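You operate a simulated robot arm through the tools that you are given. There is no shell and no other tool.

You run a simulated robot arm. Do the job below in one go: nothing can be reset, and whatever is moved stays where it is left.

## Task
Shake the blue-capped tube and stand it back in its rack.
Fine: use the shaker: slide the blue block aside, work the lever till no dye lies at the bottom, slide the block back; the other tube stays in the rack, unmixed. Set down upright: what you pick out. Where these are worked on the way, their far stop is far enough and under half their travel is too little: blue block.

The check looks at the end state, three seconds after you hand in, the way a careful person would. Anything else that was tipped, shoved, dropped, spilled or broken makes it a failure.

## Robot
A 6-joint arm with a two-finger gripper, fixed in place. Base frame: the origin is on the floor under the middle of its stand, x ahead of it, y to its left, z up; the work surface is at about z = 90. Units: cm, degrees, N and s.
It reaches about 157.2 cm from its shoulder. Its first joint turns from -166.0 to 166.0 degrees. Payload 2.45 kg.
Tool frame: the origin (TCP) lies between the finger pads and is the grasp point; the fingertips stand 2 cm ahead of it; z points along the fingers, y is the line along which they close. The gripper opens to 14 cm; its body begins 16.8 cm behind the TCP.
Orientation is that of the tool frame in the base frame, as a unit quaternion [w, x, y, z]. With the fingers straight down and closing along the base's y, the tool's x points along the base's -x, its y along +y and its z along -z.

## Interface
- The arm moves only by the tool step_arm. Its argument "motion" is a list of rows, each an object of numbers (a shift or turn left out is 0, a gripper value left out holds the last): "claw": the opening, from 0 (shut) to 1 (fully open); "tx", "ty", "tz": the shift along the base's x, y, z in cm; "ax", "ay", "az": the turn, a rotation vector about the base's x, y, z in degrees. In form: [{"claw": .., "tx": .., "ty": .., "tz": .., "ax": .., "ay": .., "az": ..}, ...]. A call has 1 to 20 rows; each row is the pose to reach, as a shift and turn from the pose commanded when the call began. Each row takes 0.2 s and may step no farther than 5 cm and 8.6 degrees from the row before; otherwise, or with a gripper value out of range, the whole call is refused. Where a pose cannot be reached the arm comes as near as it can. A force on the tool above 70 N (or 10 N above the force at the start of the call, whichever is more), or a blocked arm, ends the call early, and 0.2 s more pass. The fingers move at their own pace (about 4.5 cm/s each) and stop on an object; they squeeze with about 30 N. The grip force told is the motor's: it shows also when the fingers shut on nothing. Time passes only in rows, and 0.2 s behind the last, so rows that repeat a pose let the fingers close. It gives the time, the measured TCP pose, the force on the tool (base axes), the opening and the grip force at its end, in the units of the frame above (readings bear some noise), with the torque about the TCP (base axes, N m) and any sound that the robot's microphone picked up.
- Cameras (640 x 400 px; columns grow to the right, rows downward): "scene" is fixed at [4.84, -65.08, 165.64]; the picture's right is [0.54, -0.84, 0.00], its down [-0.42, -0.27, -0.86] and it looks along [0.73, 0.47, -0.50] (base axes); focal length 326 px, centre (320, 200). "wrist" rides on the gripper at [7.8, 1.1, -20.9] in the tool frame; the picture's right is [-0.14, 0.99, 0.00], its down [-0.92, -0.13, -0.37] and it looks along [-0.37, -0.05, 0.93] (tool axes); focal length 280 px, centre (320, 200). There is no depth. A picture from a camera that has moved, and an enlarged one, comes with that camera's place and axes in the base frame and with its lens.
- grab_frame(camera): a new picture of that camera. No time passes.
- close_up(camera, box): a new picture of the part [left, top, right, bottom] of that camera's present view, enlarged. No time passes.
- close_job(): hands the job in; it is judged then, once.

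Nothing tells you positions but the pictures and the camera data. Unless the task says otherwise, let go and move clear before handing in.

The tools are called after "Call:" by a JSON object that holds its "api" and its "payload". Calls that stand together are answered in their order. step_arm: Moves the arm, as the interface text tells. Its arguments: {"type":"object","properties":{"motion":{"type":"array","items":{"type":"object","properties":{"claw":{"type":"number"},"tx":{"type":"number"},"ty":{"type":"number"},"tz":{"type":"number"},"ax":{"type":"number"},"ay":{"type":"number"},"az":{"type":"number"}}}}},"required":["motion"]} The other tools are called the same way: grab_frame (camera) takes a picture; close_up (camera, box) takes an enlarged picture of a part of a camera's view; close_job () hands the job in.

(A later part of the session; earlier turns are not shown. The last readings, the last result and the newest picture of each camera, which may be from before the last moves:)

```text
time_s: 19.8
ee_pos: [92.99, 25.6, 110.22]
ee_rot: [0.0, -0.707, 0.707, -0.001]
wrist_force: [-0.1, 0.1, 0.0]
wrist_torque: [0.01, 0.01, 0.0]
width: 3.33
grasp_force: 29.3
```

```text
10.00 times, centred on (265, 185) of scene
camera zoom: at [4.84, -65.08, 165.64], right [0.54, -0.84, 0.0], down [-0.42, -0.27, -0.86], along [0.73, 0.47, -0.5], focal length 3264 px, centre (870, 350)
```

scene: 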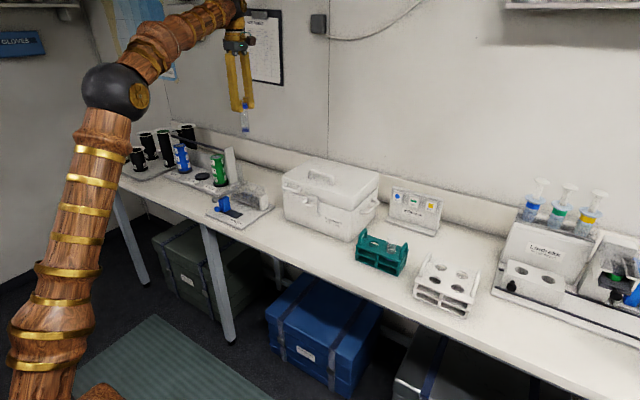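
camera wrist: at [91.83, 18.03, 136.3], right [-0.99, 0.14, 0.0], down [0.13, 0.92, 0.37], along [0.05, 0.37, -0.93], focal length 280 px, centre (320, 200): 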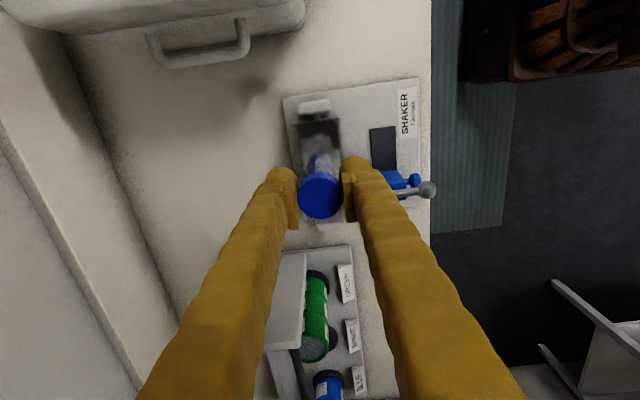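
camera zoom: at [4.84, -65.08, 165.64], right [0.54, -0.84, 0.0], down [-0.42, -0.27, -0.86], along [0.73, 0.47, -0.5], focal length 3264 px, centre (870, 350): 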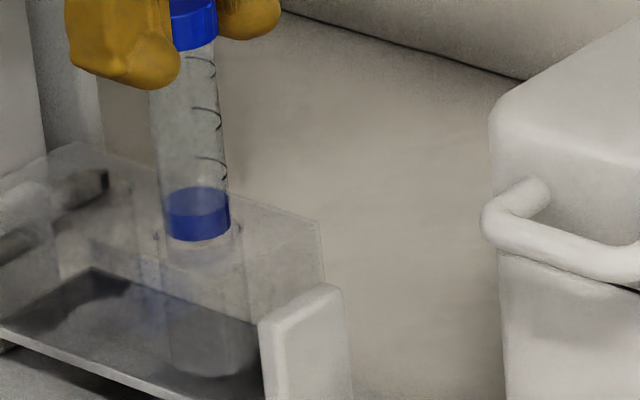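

Call:
{"api": "close_up", "payload": {"camera": "wrist", "box": [305, 135, 345, 175]}}

Call:
{"api": "close_up", "payload": {"camera": "scene", "box": [255, 170, 279, 194]}}

```text
10.00 times, centred on (325, 155) of wrist
camera zoom: at [91.76, 17.72, 131.07], right [-0.99, 0.14, 0.0], down [0.13, 0.92, 0.37], along [0.05, 0.37, -0.93], focal length 2804 px, centre (270, 650)
```

zoom: 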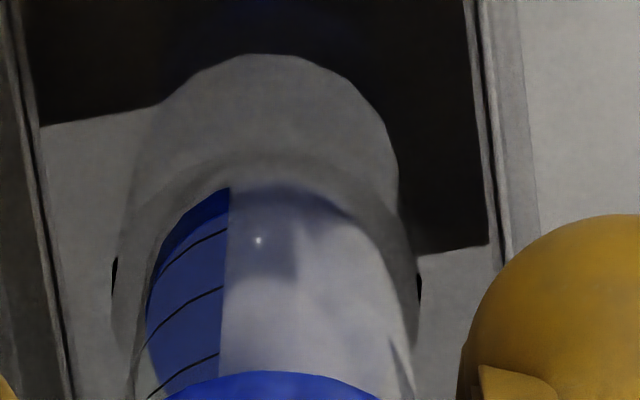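

```text
16.00 times, centred on (267, 182) of scene
camera zoom: at [4.84, -65.08, 165.64], right [0.54, -0.84, 0.0], down [-0.42, -0.27, -0.86], along [0.73, 0.47, -0.5], focal length 5222 px, centre (1168, 488)
```

zoom: 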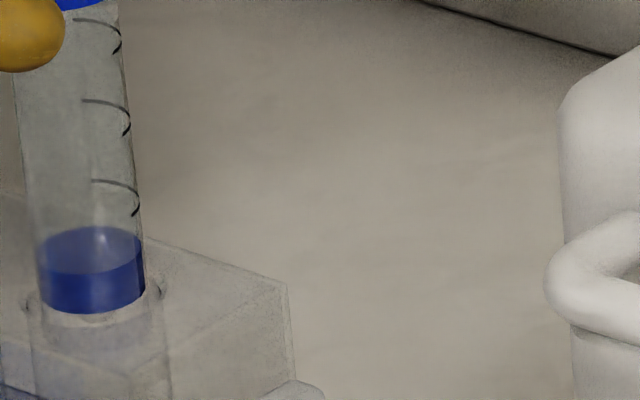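

The tube's bottom is inside the rim with no force reading. I'll go on down in steps.

Call:
{"api": "step_arm", "payload": {"motion": [{"tz": -0.7}, {"tz": -1.4}, {"tz": -2.1}, {"tz": -2.8}, {"tz": -3.5}, {"tz": -3.5}]}}

Call:
{"api": "close_up", "payload": {"camera": "scene", "box": [245, 165, 285, 205]}}

Call:
{"api": "close_up", "payload": {"camera": "wrist", "box": [270, 110, 370, 220]}}

```text
time_s: 21.2
ee_pos: [92.82, 25.5, 106.56]
ee_rot: [0.001, 0.707, -0.707, 0.0]
wrist_force: [-0.5, 0.0, -1.1]
wrist_torque: [0.01, 0.0, -0.01]
width: 3.33
grasp_force: 30.9
```

```text
10.00 times, centred on (265, 185) of scene
camera zoom: at [4.84, -65.08, 165.64], right [0.54, -0.84, 0.0], down [-0.42, -0.27, -0.86], along [0.73, 0.47, -0.5], focal length 3264 px, centre (870, 350)
```

zoom: 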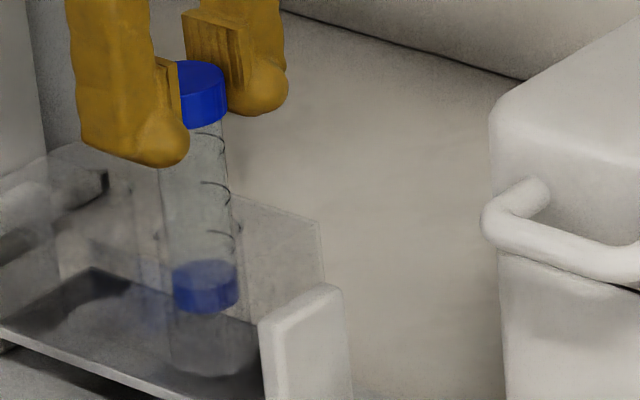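

```text
3.64 times, centred on (320, 165) of wrist
camera zoom: at [91.78, 17.71, 127.53], right [-0.99, 0.14, 0.0], down [0.13, 0.92, 0.37], along [0.05, 0.37, -0.93], focal length 1020 px, centre (320, 327)
```

zoom: 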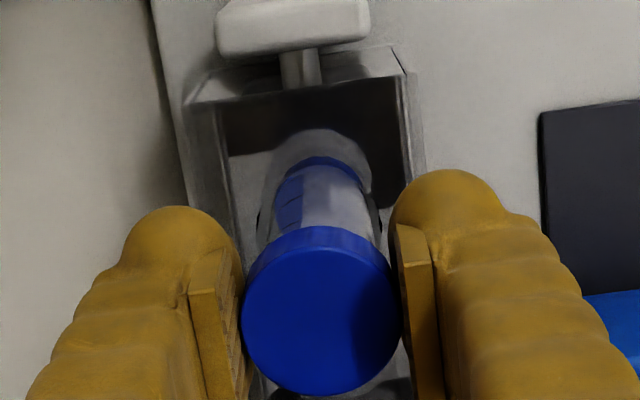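

The tube is sliding into the sleeve freely and its bottom is near z≈96. I lower it gently to the floor of the sleeve.

Call:
{"api": "step_arm", "payload": {"motion": [{"tz": -0.4}, {"tz": -0.8}, {"tz": -1.2}, {"tz": -1.2}]}}

```text
time_s: 22.2
ee_pos: [92.88, 25.47, 105.51]
ee_rot: [0.0, -0.706, 0.708, 0.0]
wrist_force: [0.9, 0.5, -1.1]
wrist_torque: [0.01, 0.01, -0.01]
width: 3.31
grasp_force: 30.1
```

Call:
{"api": "step_arm", "payload": {"motion": [{"tz": -0.2}, {"tz": -0.4}, {"tz": -0.4}]}}

Call:
{"api": "close_up", "payload": {"camera": "scene", "box": [245, 165, 285, 205]}}

```text
time_s: 23.0
ee_pos: [92.9, 25.49, 105.07]
ee_rot: [0.001, 0.707, -0.707, 0.0]
wrist_force: [0.4, 0.0, -1.3]
wrist_torque: [0.01, 0.0, 0.03]
width: 3.33
grasp_force: 29.7
```

```text
10.00 times, centred on (265, 185) of scene
camera zoom: at [4.84, -65.08, 165.64], right [0.54, -0.84, 0.0], down [-0.42, -0.27, -0.86], along [0.73, 0.47, -0.5], focal length 3264 px, centre (870, 350)
```

zoom: 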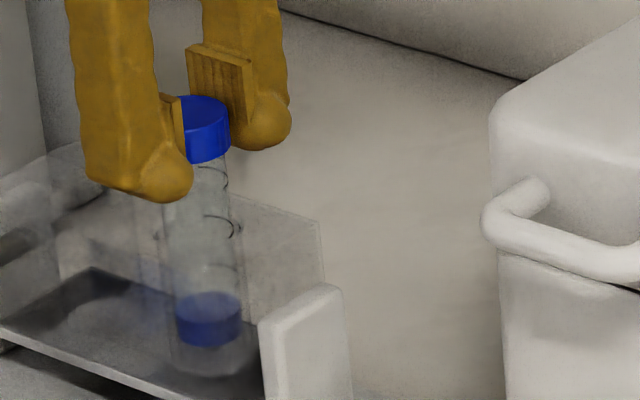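

Call:
{"api": "step_arm", "payload": {"motion": [{"tz": -0.2}, {"tz": -0.4}, {"tz": -0.4}]}}

```text
time_s: 23.8
ee_pos: [93.0, 25.49, 104.82]
ee_rot: [0.002, -0.707, 0.707, -0.001]
wrist_force: [-0.3, -1.5, 24.4]
wrist_torque: [-0.08, -0.03, 0.01]
width: 3.31
grasp_force: 29.9
```

The upward force of 24 N shows the tube is seated at TCP z≈104.8. I ease off a little and open the fingers.

Call:
{"api": "step_arm", "payload": {"motion": [{"tz": 0.15}, {"tz": 0.15}]}}

Call:
{"api": "step_arm", "payload": {"motion": [{"claw": 0.26}, {"claw": 0.3}, {"claw": 0.4}, {"claw": 0.45}, {"claw": 0.45}]}}

Call:
{"api": "close_up", "payload": {"camera": "scene", "box": [235, 150, 295, 210]}}

Call:
{"api": "close_up", "payload": {"camera": "wrist", "box": [240, 110, 400, 250]}}

```text
time_s: 24.4
ee_pos: [92.81, 25.51, 104.77]
ee_rot: [0.001, 0.707, -0.707, 0.001]
wrist_force: [1.7, -0.1, 14.2]
wrist_torque: [0.1, -0.12, 0.02]
width: 3.31
grasp_force: 30.0
```

```text
time_s: 25.6
ee_pos: [92.93, 25.53, 104.73]
ee_rot: [0.0, 0.707, -0.707, 0.001]
wrist_force: [0.6, -0.6, -0.3]
wrist_torque: [0.02, 0.01, 0.01]
width: 6.3
grasp_force: 0.0
```

```text
6.67 times, centred on (265, 180) of scene
camera zoom: at [4.84, -65.08, 165.64], right [0.54, -0.84, 0.0], down [-0.42, -0.27, -0.86], along [0.73, 0.47, -0.5], focal length 2176 px, centre (687, 333)
```

zoom: 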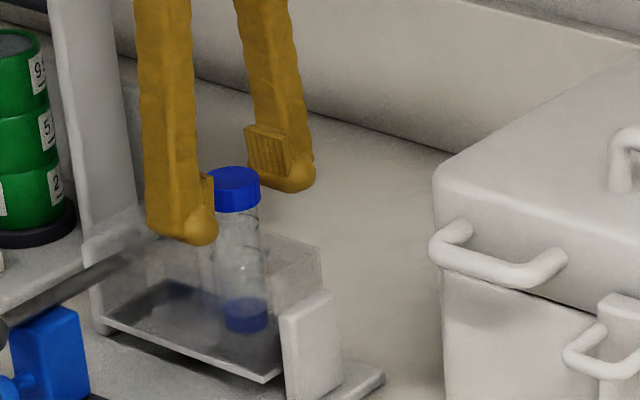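

```text
2.86 times, centred on (320, 180) of wrist
camera zoom: at [91.73, 17.7, 125.71], right [-0.99, 0.14, 0.0], down [0.13, 0.92, 0.37], along [0.05, 0.37, -0.93], focal length 801 px, centre (320, 257)
```

zoom: 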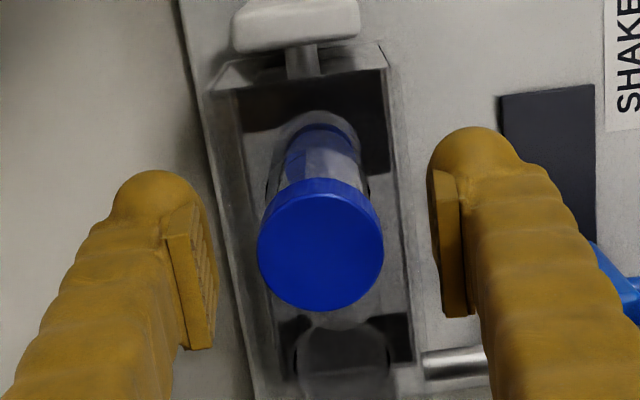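

The tube now stands in the left sleeve, released. I raise the gripper clear, then turn it another 90° so it can later point forward at the block's knob with the camera on top.

Call:
{"api": "step_arm", "payload": {"motion": [{"tz": 3}, {"tz": 8}, {"tz": 13}, {"tz": 18}, {"tz": 23}, {"tz": 23, "tx": -2, "ty": 1, "az": 8.2}, {"tz": 23, "tx": -4, "ty": 2, "az": 16.4}, {"tz": 23, "tx": -6, "ty": 3, "az": 24.6}, {"tz": 23, "tx": -8, "ty": 4, "az": 32.8}, {"tz": 23, "tx": -10, "ty": 5, "az": 41}, {"tz": 23, "tx": -12, "ty": 6, "az": 49.2}, {"tz": 23, "tx": -14, "ty": 7, "az": 57.4}, {"tz": 23, "tx": -16, "ty": 8, "az": 65.6}, {"tz": 23, "tx": -18, "ty": 8, "az": 73.8}, {"tz": 23, "tx": -20, "ty": 8, "az": 82}, {"tz": 23, "tx": -22, "ty": 8, "az": 90}, {"tz": 23, "tx": -22, "ty": 8, "az": 90}]}}

Call:
{"api": "grab_frame", "payload": {"camera": "scene"}}

Call:
{"api": "grab_frame", "payload": {"camera": "wrist"}}

```text
time_s: 29.2
ee_pos: [70.82, 33.67, 127.83]
ee_rot: [0.001, 1.0, 0.0, 0.0]
wrist_force: [0.1, -0.1, -0.6]
wrist_torque: [0.0, 0.0, 0.01]
width: 6.31
grasp_force: 0.1
```

```text
taken
```

scene: 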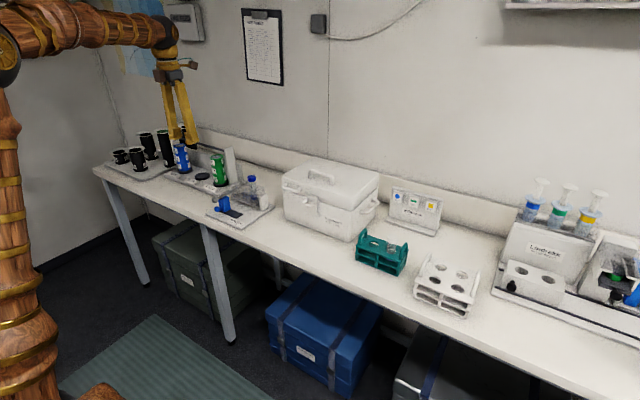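

```text
taken
camera wrist: at [78.63, 32.5, 148.72], right [-0.14, -0.99, 0.0], down [-0.92, 0.13, 0.37], along [-0.37, 0.05, -0.93], focal length 280 px, centre (320, 200)
```

wrist: 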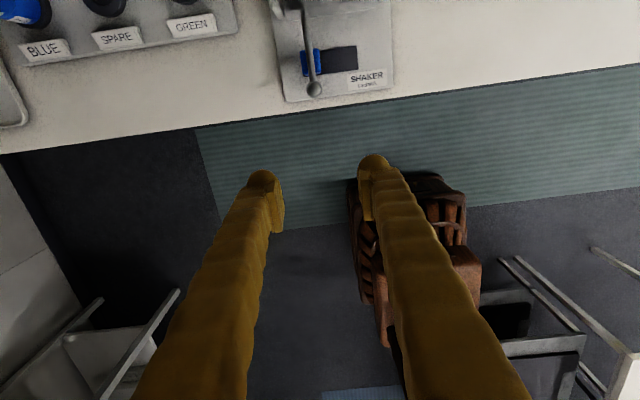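

I now tilt the gripper forward by about 68° and come lower in front of the shaker, still clear of the bench.

Call:
{"api": "step_arm", "payload": {"motion": [{"ay": -8.5, "tx": -1, "tz": -1}, {"ay": -17, "tx": -2, "tz": -3}, {"ay": -25.5, "tx": -3, "tz": -5}, {"ay": -34, "tx": -4, "tz": -8}, {"ay": -42.5, "tx": -4, "tz": -11}, {"ay": -51, "tx": -4, "tz": -14}, {"ay": -59.5, "tx": -4, "tz": -17}, {"ay": -68, "tx": -4, "tz": -20}, {"ay": -68, "tx": -4, "tz": -20}]}}

Call:
{"api": "grab_frame", "payload": {"camera": "scene"}}

Call:
{"api": "grab_frame", "payload": {"camera": "wrist"}}

```text
time_s: 31.2
ee_pos: [67.22, 33.37, 107.39]
ee_rot: [0.002, 0.83, 0.0, 0.558]
wrist_force: [-0.5, 0.2, 0.2]
wrist_torque: [0.03, 0.01, 0.0]
width: 6.29
grasp_force: 0.0
```

```text
taken
```

scene: 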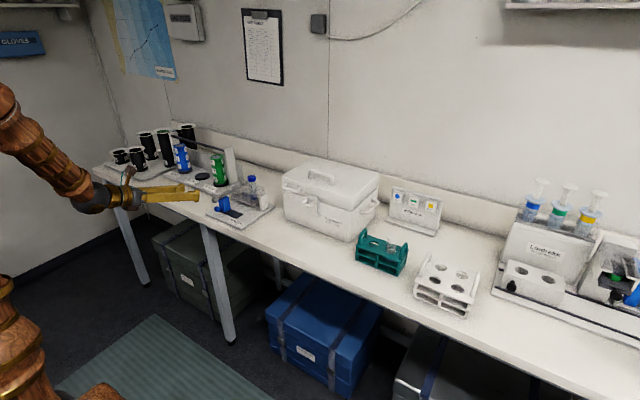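

```text
taken
camera wrist: at [50.64, 32.32, 122.57], right [-0.06, -0.99, -0.12], down [-0.69, 0.13, -0.71], along [0.72, 0.05, -0.69], focal length 280 px, centre (320, 200)
```

wrist: 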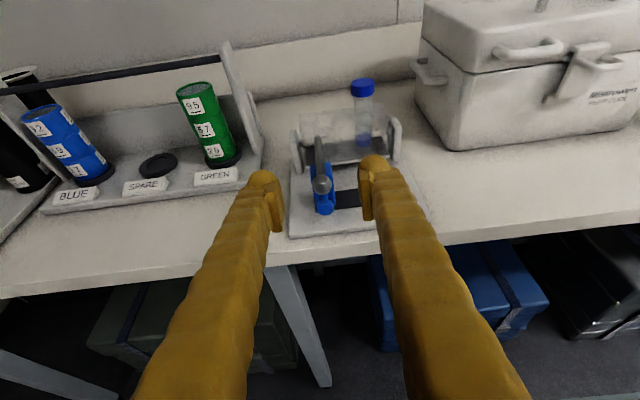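

Call:
{"api": "close_up", "payload": {"camera": "wrist", "box": [270, 70, 430, 240]}}

Call:
{"api": "close_up", "payload": {"camera": "scene", "box": [130, 160, 280, 240]}}

```text
2.35 times, centred on (350, 155) of wrist
camera zoom: at [50.64, 32.32, 122.57], right [-0.06, -0.99, -0.12], down [-0.69, 0.13, -0.71], along [0.72, 0.05, -0.69], focal length 660 px, centre (249, 306)
```

zoom: 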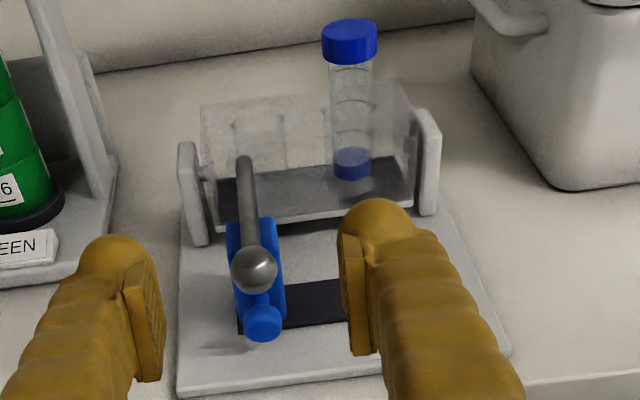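

```text
4.27 times, centred on (205, 200) of scene
camera zoom: at [4.84, -65.08, 165.64], right [0.54, -0.84, 0.0], down [-0.42, -0.27, -0.86], along [0.73, 0.47, -0.5], focal length 1393 px, centre (811, 200)
```

zoom: 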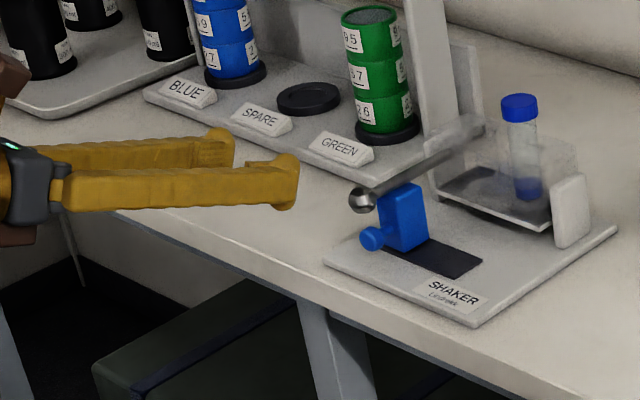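

I have a clear view: the knob on the block is at about (78.8, 33.6, 94), under the lever ball at about (78.8, 33.6, 98.6). I level the gripper out, drop in front of the bench edge and line up with the knob.

Call:
{"api": "step_arm", "payload": {"motion": [{"ay": -8.5, "tz": -3}, {"ay": -16, "tz": -6, "ty": 0.2}, {"ay": -16, "tz": -9, "ty": 0.2}, {"ay": -16, "tz": -12, "ty": 0.2}, {"ay": -16, "tz": -12.8, "ty": 0.2}, {"ay": -16, "tz": -12.8, "ty": 0.2}]}}

Call:
{"api": "grab_frame", "payload": {"camera": "wrist"}}

Call:
{"api": "close_up", "payload": {"camera": "scene", "box": [130, 160, 280, 240]}}

```text
time_s: 32.6
ee_pos: [66.86, 33.52, 95.03]
ee_rot: [0.0, 0.744, 0.0, 0.669]
wrist_force: [-0.5, -0.1, 0.0]
wrist_torque: [0.01, 0.03, -0.02]
width: 6.32
grasp_force: 0.1
```

```text
taken
camera wrist: at [46.87, 32.59, 105.04], right [-0.01, -0.99, -0.14], down [-0.46, 0.13, -0.88], along [0.89, 0.05, -0.46], focal length 280 px, centre (320, 200)
```

wrist: 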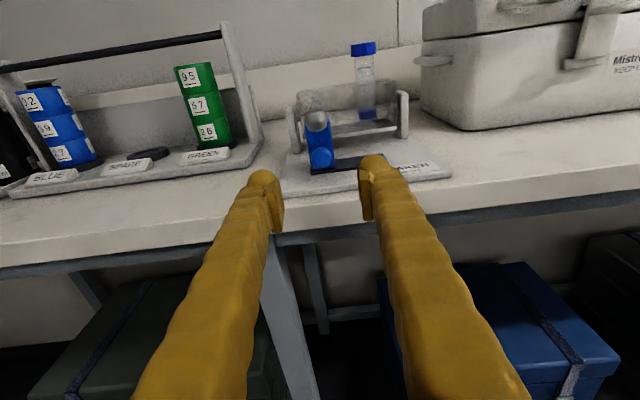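

```text
4.27 times, centred on (205, 200) of scene
camera zoom: at [4.84, -65.08, 165.64], right [0.54, -0.84, 0.0], down [-0.42, -0.27, -0.86], along [0.73, 0.47, -0.5], focal length 1393 px, centre (811, 200)
```

zoom: 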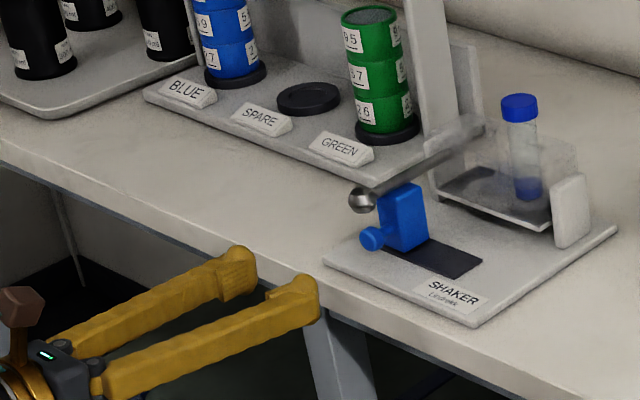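

Call:
{"api": "close_up", "payload": {"camera": "wrist", "box": [280, 90, 380, 190]}}

```text
4.00 times, centred on (330, 140) of wrist
camera zoom: at [46.87, 32.59, 105.04], right [-0.01, -0.99, -0.14], down [-0.46, 0.13, -0.88], along [0.89, 0.05, -0.46], focal length 1122 px, centre (280, 440)
```

zoom: 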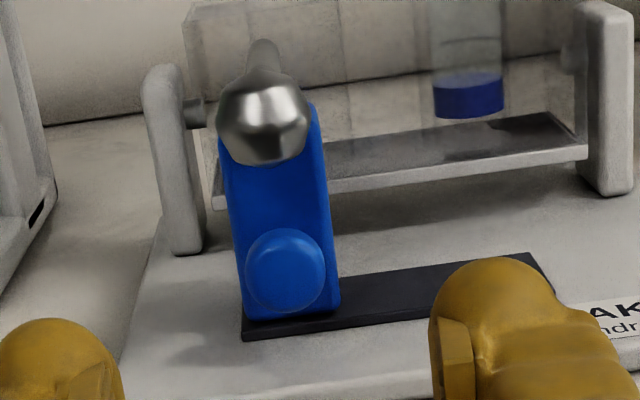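

The knob's head reads (78.8, 33.53, 93.8) and the lever ball (78.8, 33.56, 98.1). I lower 1.1 cm and advance so the pads straddle the knob, then check before closing.

Call:
{"api": "step_arm", "payload": {"motion": [{"tz": -1.1}, {"tz": -1.1, "tx": 4}, {"tz": -1.1, "tx": 8}, {"tz": -1.1, "tx": 11.2}, {"tz": -1.1, "tx": 11.2}]}}

Call:
{"api": "close_up", "payload": {"camera": "wrist", "box": [240, 110, 400, 250]}}

Call:
{"api": "close_up", "payload": {"camera": "scene", "box": [180, 170, 260, 240]}}

```text
time_s: 33.8
ee_pos: [78.17, 33.65, 94.19]
ee_rot: [0.0, 0.743, 0.0, 0.669]
wrist_force: [0.4, -0.3, -0.5]
wrist_torque: [-0.03, -0.03, 0.0]
width: 6.29
grasp_force: 0.1
```

```text
2.86 times, centred on (320, 180) of wrist
camera zoom: at [58.1, 32.63, 103.99], right [-0.01, -0.99, -0.14], down [-0.46, 0.13, -0.88], along [0.89, 0.05, -0.46], focal length 801 px, centre (320, 257)
```

zoom: 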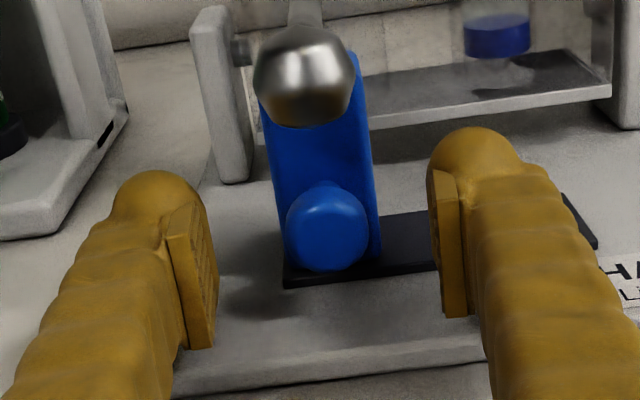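

```text
5.71 times, centred on (220, 205) of scene
camera zoom: at [4.84, -65.08, 165.64], right [0.54, -0.84, 0.0], down [-0.42, -0.27, -0.86], along [0.73, 0.47, -0.5], focal length 1865 px, centre (891, 171)
```

zoom: 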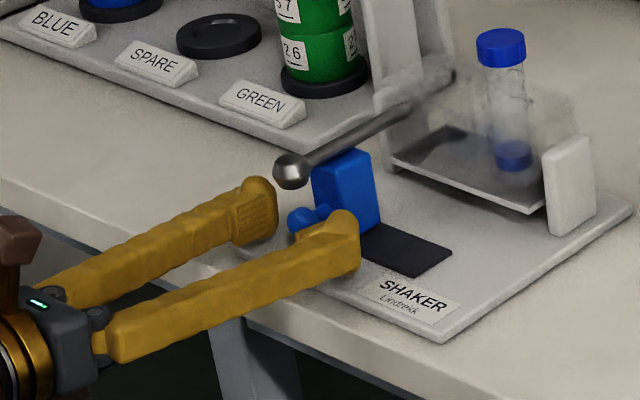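

The pads straddle the knob. I close on it.

Call:
{"api": "step_arm", "payload": {"motion": [{"claw": 0.3}, {"claw": 0.2}, {"claw": 0.1}, {"claw": 0.08}, {"claw": 0.08}, {"claw": 0.08}]}}

Call:
{"api": "close_up", "payload": {"camera": "wrist", "box": [240, 110, 400, 250]}}

Call:
{"api": "close_up", "payload": {"camera": "scene", "box": [180, 170, 260, 240]}}

```text
time_s: 35.2
ee_pos: [78.18, 33.59, 94.0]
ee_rot: [0.0, 0.744, -0.001, 0.668]
wrist_force: [40.4, -32.3, -5.6]
wrist_torque: [0.01, 0.07, -0.14]
width: 2.21
grasp_force: 45.4
```

```text
2.86 times, centred on (320, 180) of wrist
camera zoom: at [58.17, 32.53, 103.97], right [-0.02, -0.99, -0.14], down [-0.46, 0.13, -0.88], along [0.89, 0.05, -0.46], focal length 801 px, centre (320, 257)
```

zoom: 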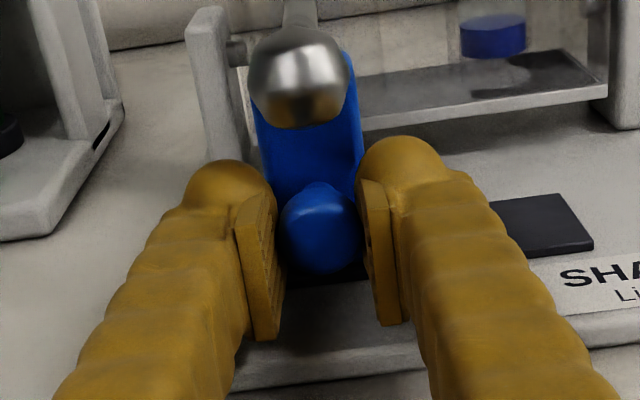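

```text
5.71 times, centred on (220, 205) of scene
camera zoom: at [4.84, -65.08, 165.64], right [0.54, -0.84, 0.0], down [-0.42, -0.27, -0.86], along [0.73, 0.47, -0.5], focal length 1865 px, centre (891, 171)
```

zoom: 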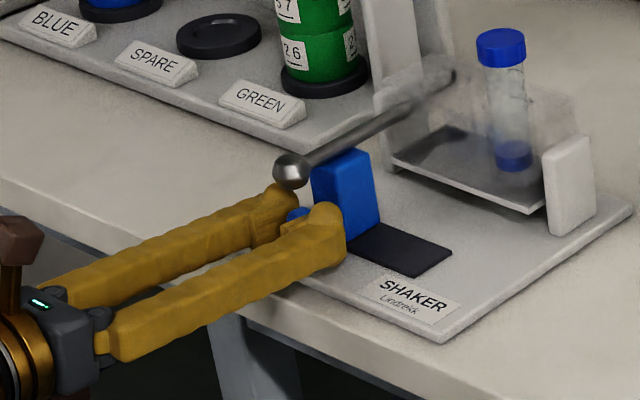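

I have the knob (2.2 cm); there is some side load from squeezing it off-centre. I relieve that slightly and start sliding the block towards -y.

Call:
{"api": "step_arm", "payload": {"motion": [{"tx": 0.15, "ty": -0.2}, {"tx": 0.25, "ty": -0.5}, {"tx": 0.25, "ty": -0.5}]}}

```text
time_s: 36.0
ee_pos: [78.49, 33.31, 94.05]
ee_rot: [0.001, 0.743, -0.001, 0.669]
wrist_force: [39.1, 2.5, -10.1]
wrist_torque: [-0.16, 0.1, 0.05]
width: 2.23
grasp_force: 44.5
```

Call:
{"api": "step_arm", "payload": {"motion": [{"tx": 0.1, "ty": -0.6}, {"tx": 0.1, "ty": -1.2}, {"tx": 0.1, "ty": -1.2}]}}

Call:
{"api": "close_up", "payload": {"camera": "wrist", "box": [240, 110, 400, 250]}}

Call:
{"api": "close_up", "payload": {"camera": "scene", "box": [180, 170, 260, 240]}}

```text
time_s: 36.8
ee_pos: [78.51, 32.12, 94.07]
ee_rot: [-0.001, 0.743, 0.0, 0.669]
wrist_force: [44.9, 0.3, -7.2]
wrist_torque: [-0.03, 0.1, 0.01]
width: 2.18
grasp_force: 44.8
```

```text
2.86 times, centred on (320, 180) of wrist
camera zoom: at [58.49, 30.93, 103.92], right [-0.01, -0.99, -0.14], down [-0.46, 0.13, -0.88], along [0.89, 0.05, -0.46], focal length 801 px, centre (320, 257)
```

zoom: 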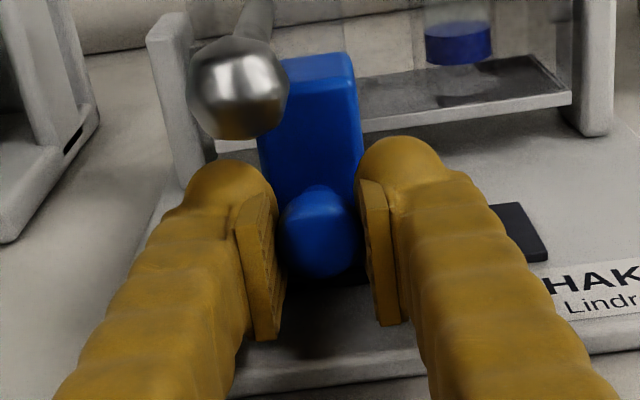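

```text
5.71 times, centred on (220, 205) of scene
camera zoom: at [4.84, -65.08, 165.64], right [0.54, -0.84, 0.0], down [-0.42, -0.27, -0.86], along [0.73, 0.47, -0.5], focal length 1865 px, centre (891, 171)
```

zoom: 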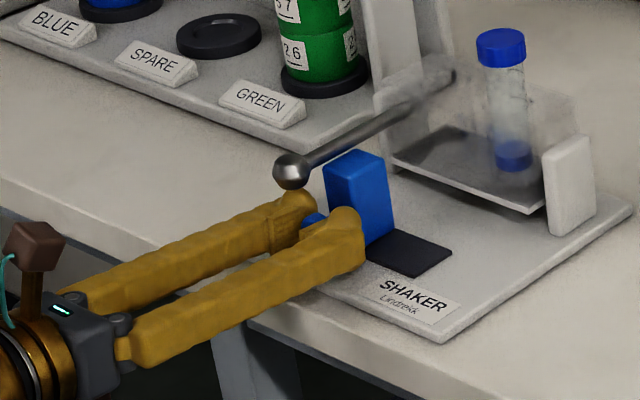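

The block slides with the gripper. I continue towards its far stop.

Call:
{"api": "step_arm", "payload": {"motion": [{"ty": -0.8}, {"ty": -1.6}, {"ty": -2.4}, {"ty": -3.2}, {"ty": -4.0}, {"ty": -4.0}]}}

Call:
{"api": "close_up", "payload": {"camera": "scene", "box": [180, 170, 260, 240]}}

```text
time_s: 38.2
ee_pos: [78.42, 27.92, 93.82]
ee_rot: [0.0, 0.744, -0.001, 0.669]
wrist_force: [61.2, -0.6, 8.1]
wrist_torque: [-0.08, -0.02, 0.03]
width: 2.15
grasp_force: 44.8
```

```text
5.71 times, centred on (220, 205) of scene
camera zoom: at [4.84, -65.08, 165.64], right [0.54, -0.84, 0.0], down [-0.42, -0.27, -0.86], along [0.73, 0.47, -0.5], focal length 1865 px, centre (891, 171)
```

zoom: 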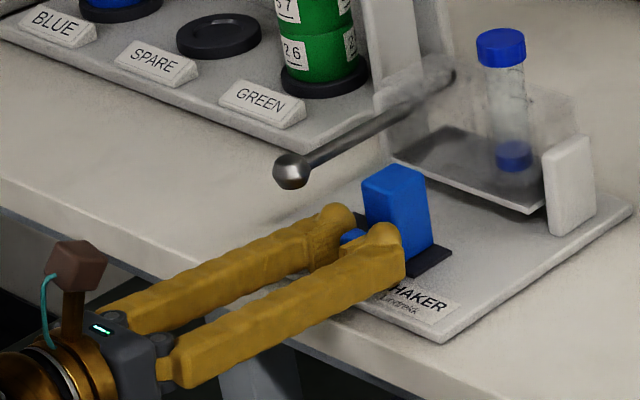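

Call:
{"api": "step_arm", "payload": {"motion": [{"tx": -0.15}, {"tx": -0.15}]}}

```text
time_s: 38.5
ee_pos: [78.73, 28.04, 93.86]
ee_rot: [0.001, 0.743, -0.001, 0.67]
wrist_force: [43.8, -0.3, -12.9]
wrist_torque: [-0.08, 0.29, 0.02]
width: 2.05
grasp_force: 45.1
stopped in row 1: the force on the tool passed its limit at 78 N (the readings are from after the stop); the commanded pose is now the measured one
```

The squeeze keeps drawing the tool forward along the knob, so I'll follow it forward slightly to relieve the load rather than fight it.

Call:
{"api": "step_arm", "payload": {"motion": [{"tx": 0.2}, {"tx": 0.4}, {"tx": 0.4}]}}

Call:
{"api": "close_up", "payload": {"camera": "wrist", "box": [240, 110, 400, 250]}}

```text
time_s: 39.3
ee_pos: [78.74, 27.92, 93.98]
ee_rot: [0.0, 0.744, 0.0, 0.669]
wrist_force: [-13.7, 1.0, -5.7]
wrist_torque: [0.03, 0.03, -0.02]
width: 1.94
grasp_force: 44.8
```

```text
2.86 times, centred on (320, 180) of wrist
camera zoom: at [58.79, 26.93, 103.91], right [-0.01, -0.99, -0.14], down [-0.46, 0.13, -0.88], along [0.89, 0.05, -0.46], focal length 801 px, centre (320, 257)
```

zoom: 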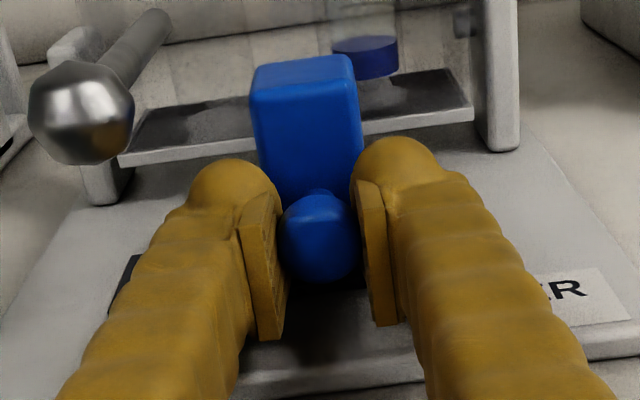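

The load is relieved. I continue sliding to the far stop.

Call:
{"api": "step_arm", "payload": {"motion": [{"ty": -0.4}, {"ty": -0.8}, {"ty": -0.8}]}}

Call:
{"api": "close_up", "payload": {"camera": "scene", "box": [180, 170, 260, 240]}}

```text
time_s: 40.1
ee_pos: [78.94, 27.2, 93.98]
ee_rot: [0.0, 0.743, 0.0, 0.669]
wrist_force: [-29.6, -1.3, -6.1]
wrist_torque: [0.01, 0.03, -0.02]
width: 1.91
grasp_force: 44.4
```

```text
5.71 times, centred on (220, 205) of scene
camera zoom: at [4.84, -65.08, 165.64], right [0.54, -0.84, 0.0], down [-0.42, -0.27, -0.86], along [0.73, 0.47, -0.5], focal length 1865 px, centre (891, 171)
```

zoom: 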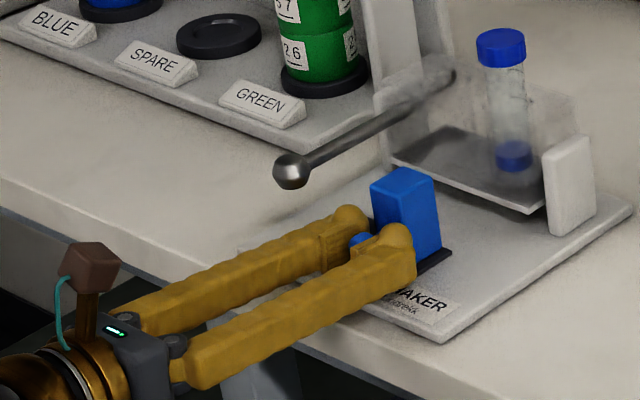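

Call:
{"api": "step_arm", "payload": {"motion": [{"tx": -0.1, "ty": -0.3}, {"tx": -0.15, "ty": -0.5}, {"tx": -0.15, "ty": -0.5}]}}

```text
time_s: 40.9
ee_pos: [78.91, 26.91, 94.02]
ee_rot: [-0.002, 0.743, 0.002, 0.669]
wrist_force: [42.5, 45.0, -24.3]
wrist_torque: [-0.16, 0.15, -0.12]
width: 1.94
grasp_force: 44.1
```

A +45 N reaction along y shows the block has hit its far stop (knob now at y≈26.9). I ease off, open, and back out straight along -x.

Call:
{"api": "step_arm", "payload": {"motion": [{"ty": 0.25}, {"ty": 0.25}]}}

Call:
{"api": "step_arm", "payload": {"motion": [{"claw": 0.2}, {"claw": 0.28}, {"claw": 0.35}, {"claw": 0.35}]}}

Call:
{"api": "step_arm", "payload": {"motion": [{"tx": -3}, {"tx": -7}, {"tx": -11}, {"tx": -13}, {"tx": -13}]}}

Call:
{"api": "grab_frame", "payload": {"camera": "wrist"}}

Call:
{"api": "close_up", "payload": {"camera": "scene", "box": [180, 160, 280, 240]}}

```text
time_s: 41.5
ee_pos: [78.89, 26.96, 93.93]
ee_rot: [-0.001, 0.743, 0.0, 0.67]
wrist_force: [58.5, 23.8, -18.9]
wrist_torque: [-0.01, 0.13, -0.09]
width: 1.94
grasp_force: 44.4
```

```text
time_s: 42.5
ee_pos: [78.67, 26.94, 93.98]
ee_rot: [-0.001, 0.743, 0.0, 0.669]
wrist_force: [0.3, -1.0, 1.1]
wrist_torque: [-0.02, 0.01, 0.01]
width: 4.89
grasp_force: 0.0
```

```text
time_s: 43.7
ee_pos: [69.81, 30.36, 94.54]
ee_rot: [0.001, 0.743, -0.002, 0.67]
wrist_force: [0.6, -0.3, 0.2]
wrist_torque: [0.02, 0.0, 0.0]
width: 4.91
grasp_force: 0.0
out of reach, approached as far as the arm can: row 2, 3, 4, 5
```

```text
taken
camera wrist: at [49.66, 29.46, 104.57], right [-0.02, -0.99, -0.14], down [-0.46, 0.13, -0.88], along [0.89, 0.05, -0.46], focal length 280 px, centre (320, 200)
```

wrist: 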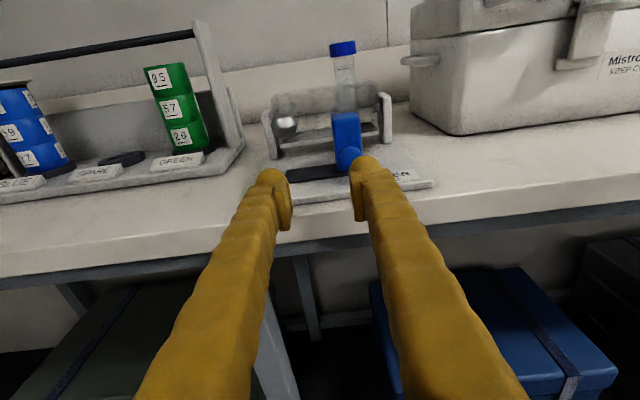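

```text
5.00 times, centred on (230, 200) of scene
camera zoom: at [4.84, -65.08, 165.64], right [0.54, -0.84, 0.0], down [-0.42, -0.27, -0.86], along [0.73, 0.47, -0.5], focal length 1632 px, centre (770, 200)
```

zoom: 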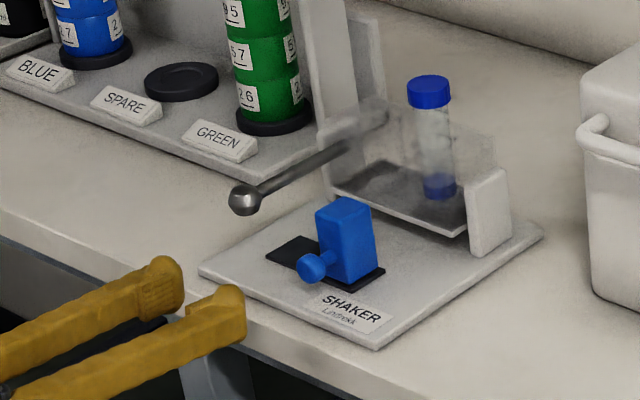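

The block sits at its far stop (y≈26.8) and the lever is free, still level. I'll raise, turn the fingers back to straight down, and come over the lever ball to pinch it from above.

Call:
{"api": "step_arm", "payload": {"motion": [{"tz": 4}, {"tz": 8}, {"tz": 12}, {"tz": 16}, {"tz": 16}]}}

```text
time_s: 44.9
ee_pos: [69.62, 30.58, 110.6]
ee_rot: [0.0, 0.743, 0.0, 0.669]
wrist_force: [0.0, -0.4, 0.0]
wrist_torque: [0.02, 0.01, 0.0]
width: 4.87
grasp_force: 0.0
```

Call:
{"api": "step_arm", "payload": {"motion": [{"ay": 8.4, "tz": 1}, {"ay": 16.8, "tz": 2}, {"ay": 25.2, "tz": 3}, {"ay": 33.6, "tz": 4, "tx": 1}, {"ay": 42, "tz": 5, "tx": 2, "ty": 1}, {"ay": 50.4, "tz": 5, "tx": 4, "ty": 2}, {"ay": 58.8, "tz": 5, "tx": 6, "ty": 3}, {"ay": 67.2, "tz": 5, "tx": 7.5, "ty": 3}, {"ay": 75.6, "tz": 5, "tx": 9, "ty": 3}, {"ay": 83.8, "tz": 5, "tx": 9.2, "ty": 3}, {"ay": 83.8, "tz": 5, "tx": 9.2, "ty": 3}]}}

Call:
{"api": "grab_frame", "payload": {"camera": "wrist"}}

Call:
{"api": "grab_frame", "payload": {"camera": "scene"}}

```text
time_s: 47.3
ee_pos: [78.88, 33.32, 115.57]
ee_rot: [0.001, 1.0, 0.0, 0.001]
wrist_force: [-0.1, -0.3, -0.4]
wrist_torque: [-0.05, -0.03, 0.0]
width: 4.9
grasp_force: 0.1
```

```text
taken
camera wrist: at [86.55, 32.27, 136.51], right [-0.14, -0.99, 0.0], down [-0.92, 0.13, 0.37], along [-0.36, 0.05, -0.93], focal length 280 px, centre (320, 200)
```

wrist: 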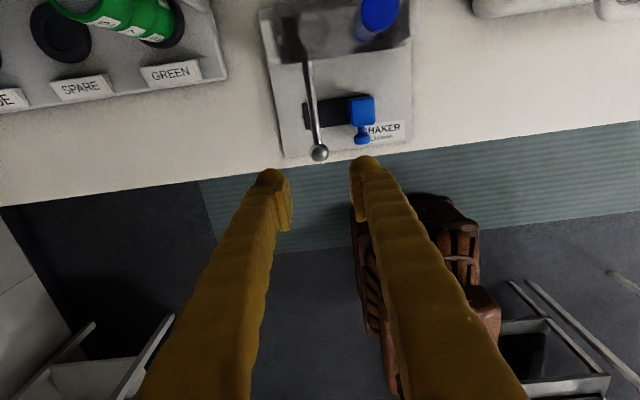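

```text
taken
```

scene: 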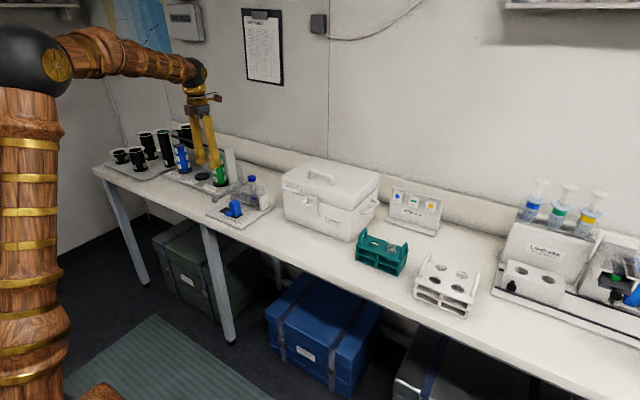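

Call:
{"api": "close_up", "payload": {"camera": "wrist", "box": [270, 60, 400, 180]}}

```text
3.33 times, centred on (335, 120) of wrist
camera zoom: at [86.55, 32.27, 136.51], right [-0.14, -0.99, 0.0], down [-0.92, 0.13, 0.37], along [-0.36, 0.05, -0.93], focal length 935 px, centre (270, 467)
```

zoom: 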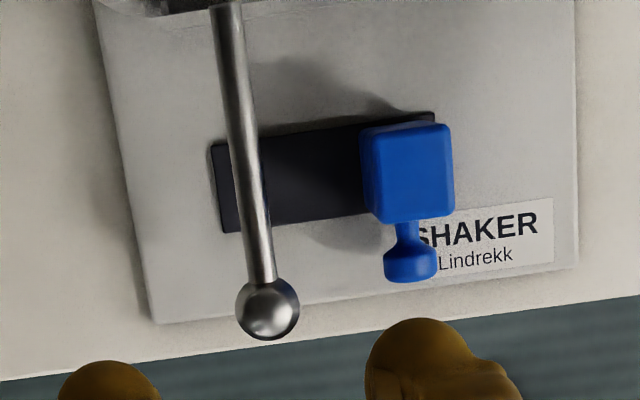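

The lever ball is at about (78.5, 33.5, 98.4). I'll come down over it with the fingers straddling it and close on it.

Call:
{"api": "step_arm", "payload": {"motion": [{"tx": -0.3, "ty": 0.2, "tz": -4}, {"tx": -0.3, "ty": 0.2, "tz": -8}, {"tx": -0.3, "ty": 0.2, "tz": -12}, {"tx": -0.3, "ty": 0.2, "tz": -15}, {"tx": -0.3, "ty": 0.2, "tz": -16.1}, {"tx": -0.3, "ty": 0.2, "tz": -16.1}]}}

Call:
{"api": "close_up", "payload": {"camera": "wrist", "box": [240, 110, 400, 250]}}

Call:
{"api": "close_up", "payload": {"camera": "scene", "box": [180, 150, 280, 240]}}

```text
time_s: 48.7
ee_pos: [78.57, 33.65, 99.49]
ee_rot: [0.0, 1.0, -0.001, 0.003]
wrist_force: [0.4, 0.3, -0.2]
wrist_torque: [0.02, -0.01, 0.0]
width: 4.9
grasp_force: 0.0
```

```text
2.86 times, centred on (320, 180) of wrist
camera zoom: at [86.25, 32.59, 120.38], right [-0.14, -0.99, 0.0], down [-0.92, 0.13, 0.36], along [-0.36, 0.05, -0.93], focal length 801 px, centre (320, 257)
```

zoom: 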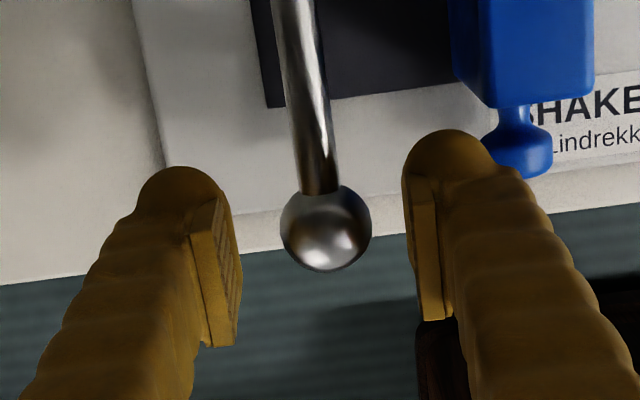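

```text
4.44 times, centred on (230, 195) of scene
camera zoom: at [4.84, -65.08, 165.64], right [0.54, -0.84, 0.0], down [-0.42, -0.27, -0.86], along [0.73, 0.47, -0.5], focal length 1451 px, centre (720, 222)
```

zoom: 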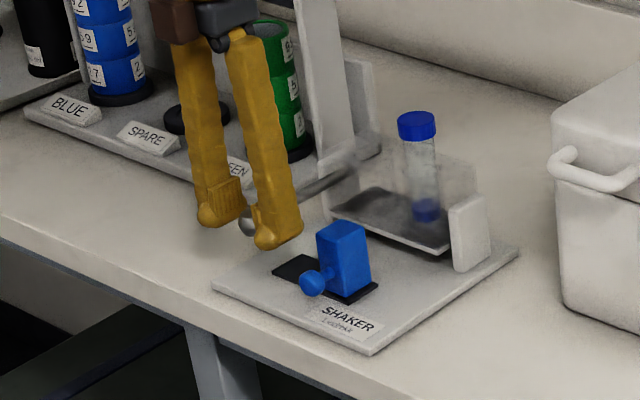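

Call:
{"api": "step_arm", "payload": {"motion": [{"claw": 0.25}, {"claw": 0.15}, {"claw": 0.12}, {"claw": 0.12}, {"claw": 0.12}]}}

Call:
{"api": "close_up", "payload": {"camera": "wrist", "box": [240, 110, 400, 250]}}

```text
time_s: 49.9
ee_pos: [78.61, 33.59, 99.51]
ee_rot: [0.001, 1.0, -0.001, 0.001]
wrist_force: [0.6, -17.8, -1.3]
wrist_torque: [-0.17, 0.05, -0.03]
width: 2.88
grasp_force: 9.2
```

```text
2.86 times, centred on (320, 180) of wrist
camera zoom: at [86.25, 32.55, 120.39], right [-0.14, -0.99, 0.0], down [-0.92, 0.13, 0.37], along [-0.36, 0.05, -0.93], focal length 801 px, centre (320, 257)
```

zoom: 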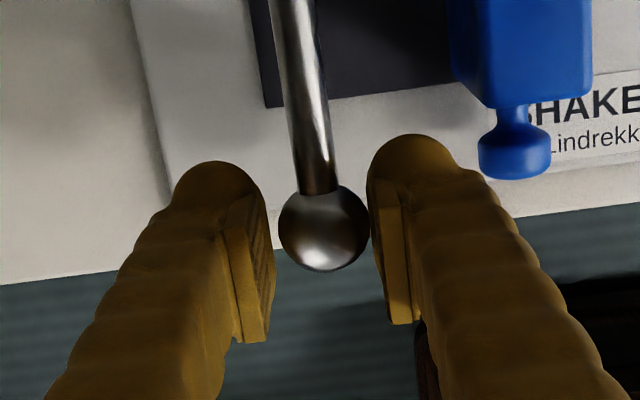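

The -y finger touched first, so I shift 0.15 cm that way and let the grip close fully.

Call:
{"api": "step_arm", "payload": {"motion": [{"ty": -0.15, "claw": 0.12}, {"ty": -0.15, "claw": 0.12}, {"ty": -0.15, "claw": 0.12}]}}

```text
time_s: 50.7
ee_pos: [78.56, 33.53, 99.36]
ee_rot: [0.0, 1.0, 0.0, 0.002]
wrist_force: [3.5, -14.9, -2.7]
wrist_torque: [-0.1, -0.02, 0.06]
width: 2.67
grasp_force: 7.1
```

Call:
{"api": "step_arm", "payload": {"motion": [{"ty": -0.1, "claw": 0.1}, {"ty": -0.1, "claw": 0.1}, {"ty": -0.1, "claw": 0.1}]}}

```text
time_s: 51.5
ee_pos: [78.57, 33.45, 99.46]
ee_rot: [0.0, 1.0, 0.0, 0.002]
wrist_force: [1.0, 11.5, -1.4]
wrist_torque: [0.14, 0.03, 0.03]
width: 2.57
grasp_force: 44.9
```

The ball is gripped. I work the lever down a little along its arc first and watch the force.

Call:
{"api": "step_arm", "payload": {"motion": [{"tz": -0.6, "tx": 0.01}, {"tz": -1.24, "tx": 0.05}, {"tz": -1.9, "tx": 0.12}, {"tz": -2.47, "tx": 0.22}, {"tz": -2.47, "tx": 0.22}]}}

Call:
{"api": "close_up", "payload": {"camera": "scene", "box": [180, 150, 280, 240]}}

```text
time_s: 52.7
ee_pos: [78.63, 33.47, 96.95]
ee_rot: [-0.001, 1.0, 0.0, 0.001]
wrist_force: [-26.3, 31.0, 6.8]
wrist_torque: [0.12, -0.64, 0.07]
width: 2.24
grasp_force: 44.7
```

```text
4.44 times, centred on (230, 195) of scene
camera zoom: at [4.84, -65.08, 165.64], right [0.54, -0.84, 0.0], down [-0.42, -0.27, -0.86], along [0.73, 0.47, -0.5], focal length 1451 px, centre (720, 222)
```

zoom: 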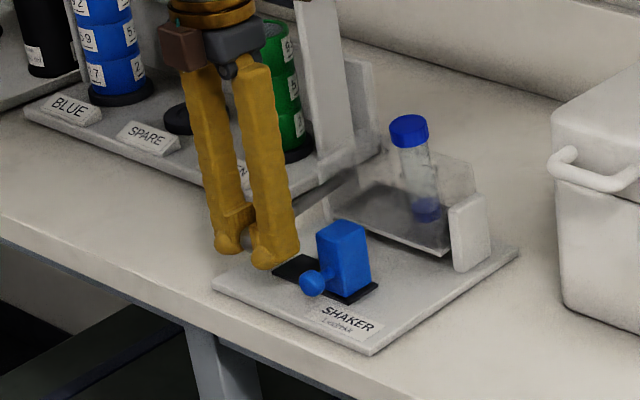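

The cradle tilts and the tube leans forward with it. I continue down towards the stop.

Call:
{"api": "step_arm", "payload": {"motion": [{"tz": -0.6, "tx": 0.0}, {"tz": -1.2, "tx": 0.1}, {"tz": -1.2, "tx": 0.1}]}}

Call:
{"api": "close_up", "payload": {"camera": "wrist", "box": [240, 110, 400, 250]}}

Call:
{"api": "close_up", "payload": {"camera": "scene", "box": [180, 150, 280, 240]}}

```text
time_s: 53.5
ee_pos: [78.93, 33.43, 95.74]
ee_rot: [0.001, 1.0, -0.001, 0.003]
wrist_force: [-11.7, 41.9, 8.1]
wrist_torque: [0.06, -0.89, -0.12]
width: 2.25
grasp_force: 44.7
```

```text
2.86 times, centred on (320, 180) of wrist
camera zoom: at [86.58, 32.38, 116.77], right [-0.14, -0.99, 0.0], down [-0.92, 0.13, 0.36], along [-0.36, 0.05, -0.93], focal length 801 px, centre (320, 257)
```

zoom: 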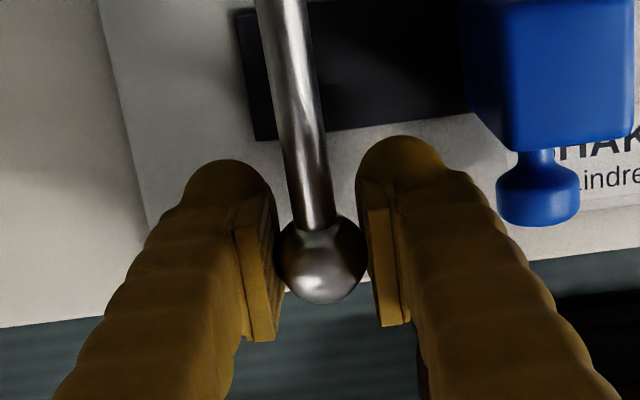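

```text
4.44 times, centred on (230, 195) of scene
camera zoom: at [4.84, -65.08, 165.64], right [0.54, -0.84, 0.0], down [-0.42, -0.27, -0.86], along [0.73, 0.47, -0.5], focal length 1451 px, centre (720, 222)
```

zoom: 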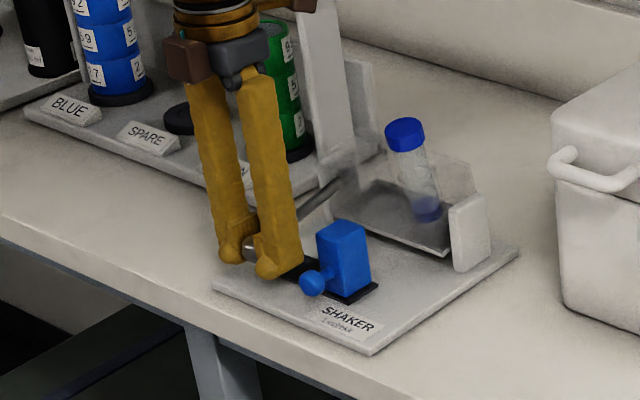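

The lever moved down, but the pads slipped along the ball. I open the fingers now to see whether the lever springs back by itself.

Call:
{"api": "step_arm", "payload": {"motion": [{"claw": 0.25}, {"claw": 0.35}, {"claw": 0.35}, {"claw": 0.35}]}}

Call:
{"api": "close_up", "payload": {"camera": "wrist", "box": [240, 110, 400, 250]}}

Call:
{"api": "close_up", "payload": {"camera": "scene", "box": [180, 150, 280, 240]}}

```text
time_s: 54.5
ee_pos: [78.92, 33.31, 95.95]
ee_rot: [-0.001, 1.0, -0.001, 0.001]
wrist_force: [-0.6, 0.3, -0.4]
wrist_torque: [-0.03, 0.0, -0.01]
width: 4.9
grasp_force: 0.0
```

```text
2.86 times, centred on (320, 180) of wrist
camera zoom: at [86.58, 32.3, 116.73], right [-0.14, -0.99, 0.0], down [-0.92, 0.13, 0.36], along [-0.36, 0.05, -0.93], focal length 801 px, centre (320, 257)
```

zoom: 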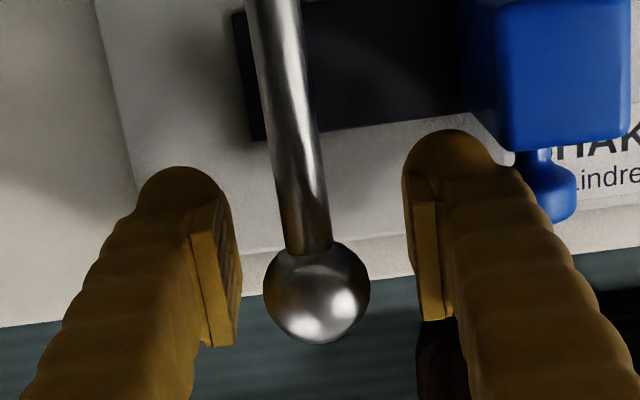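

```text
4.44 times, centred on (230, 195) of scene
camera zoom: at [4.84, -65.08, 165.64], right [0.54, -0.84, 0.0], down [-0.42, -0.27, -0.86], along [0.73, 0.47, -0.5], focal length 1451 px, centre (720, 222)
```

zoom: 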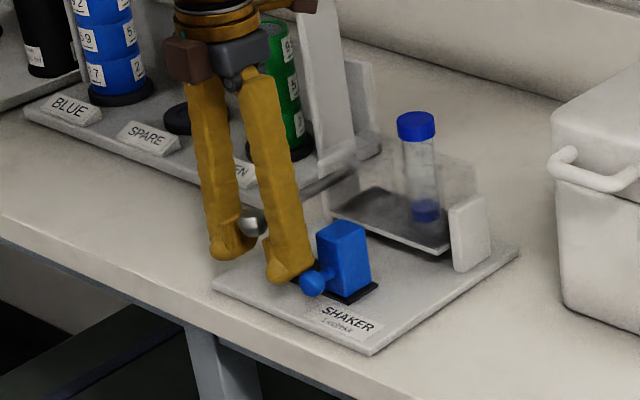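

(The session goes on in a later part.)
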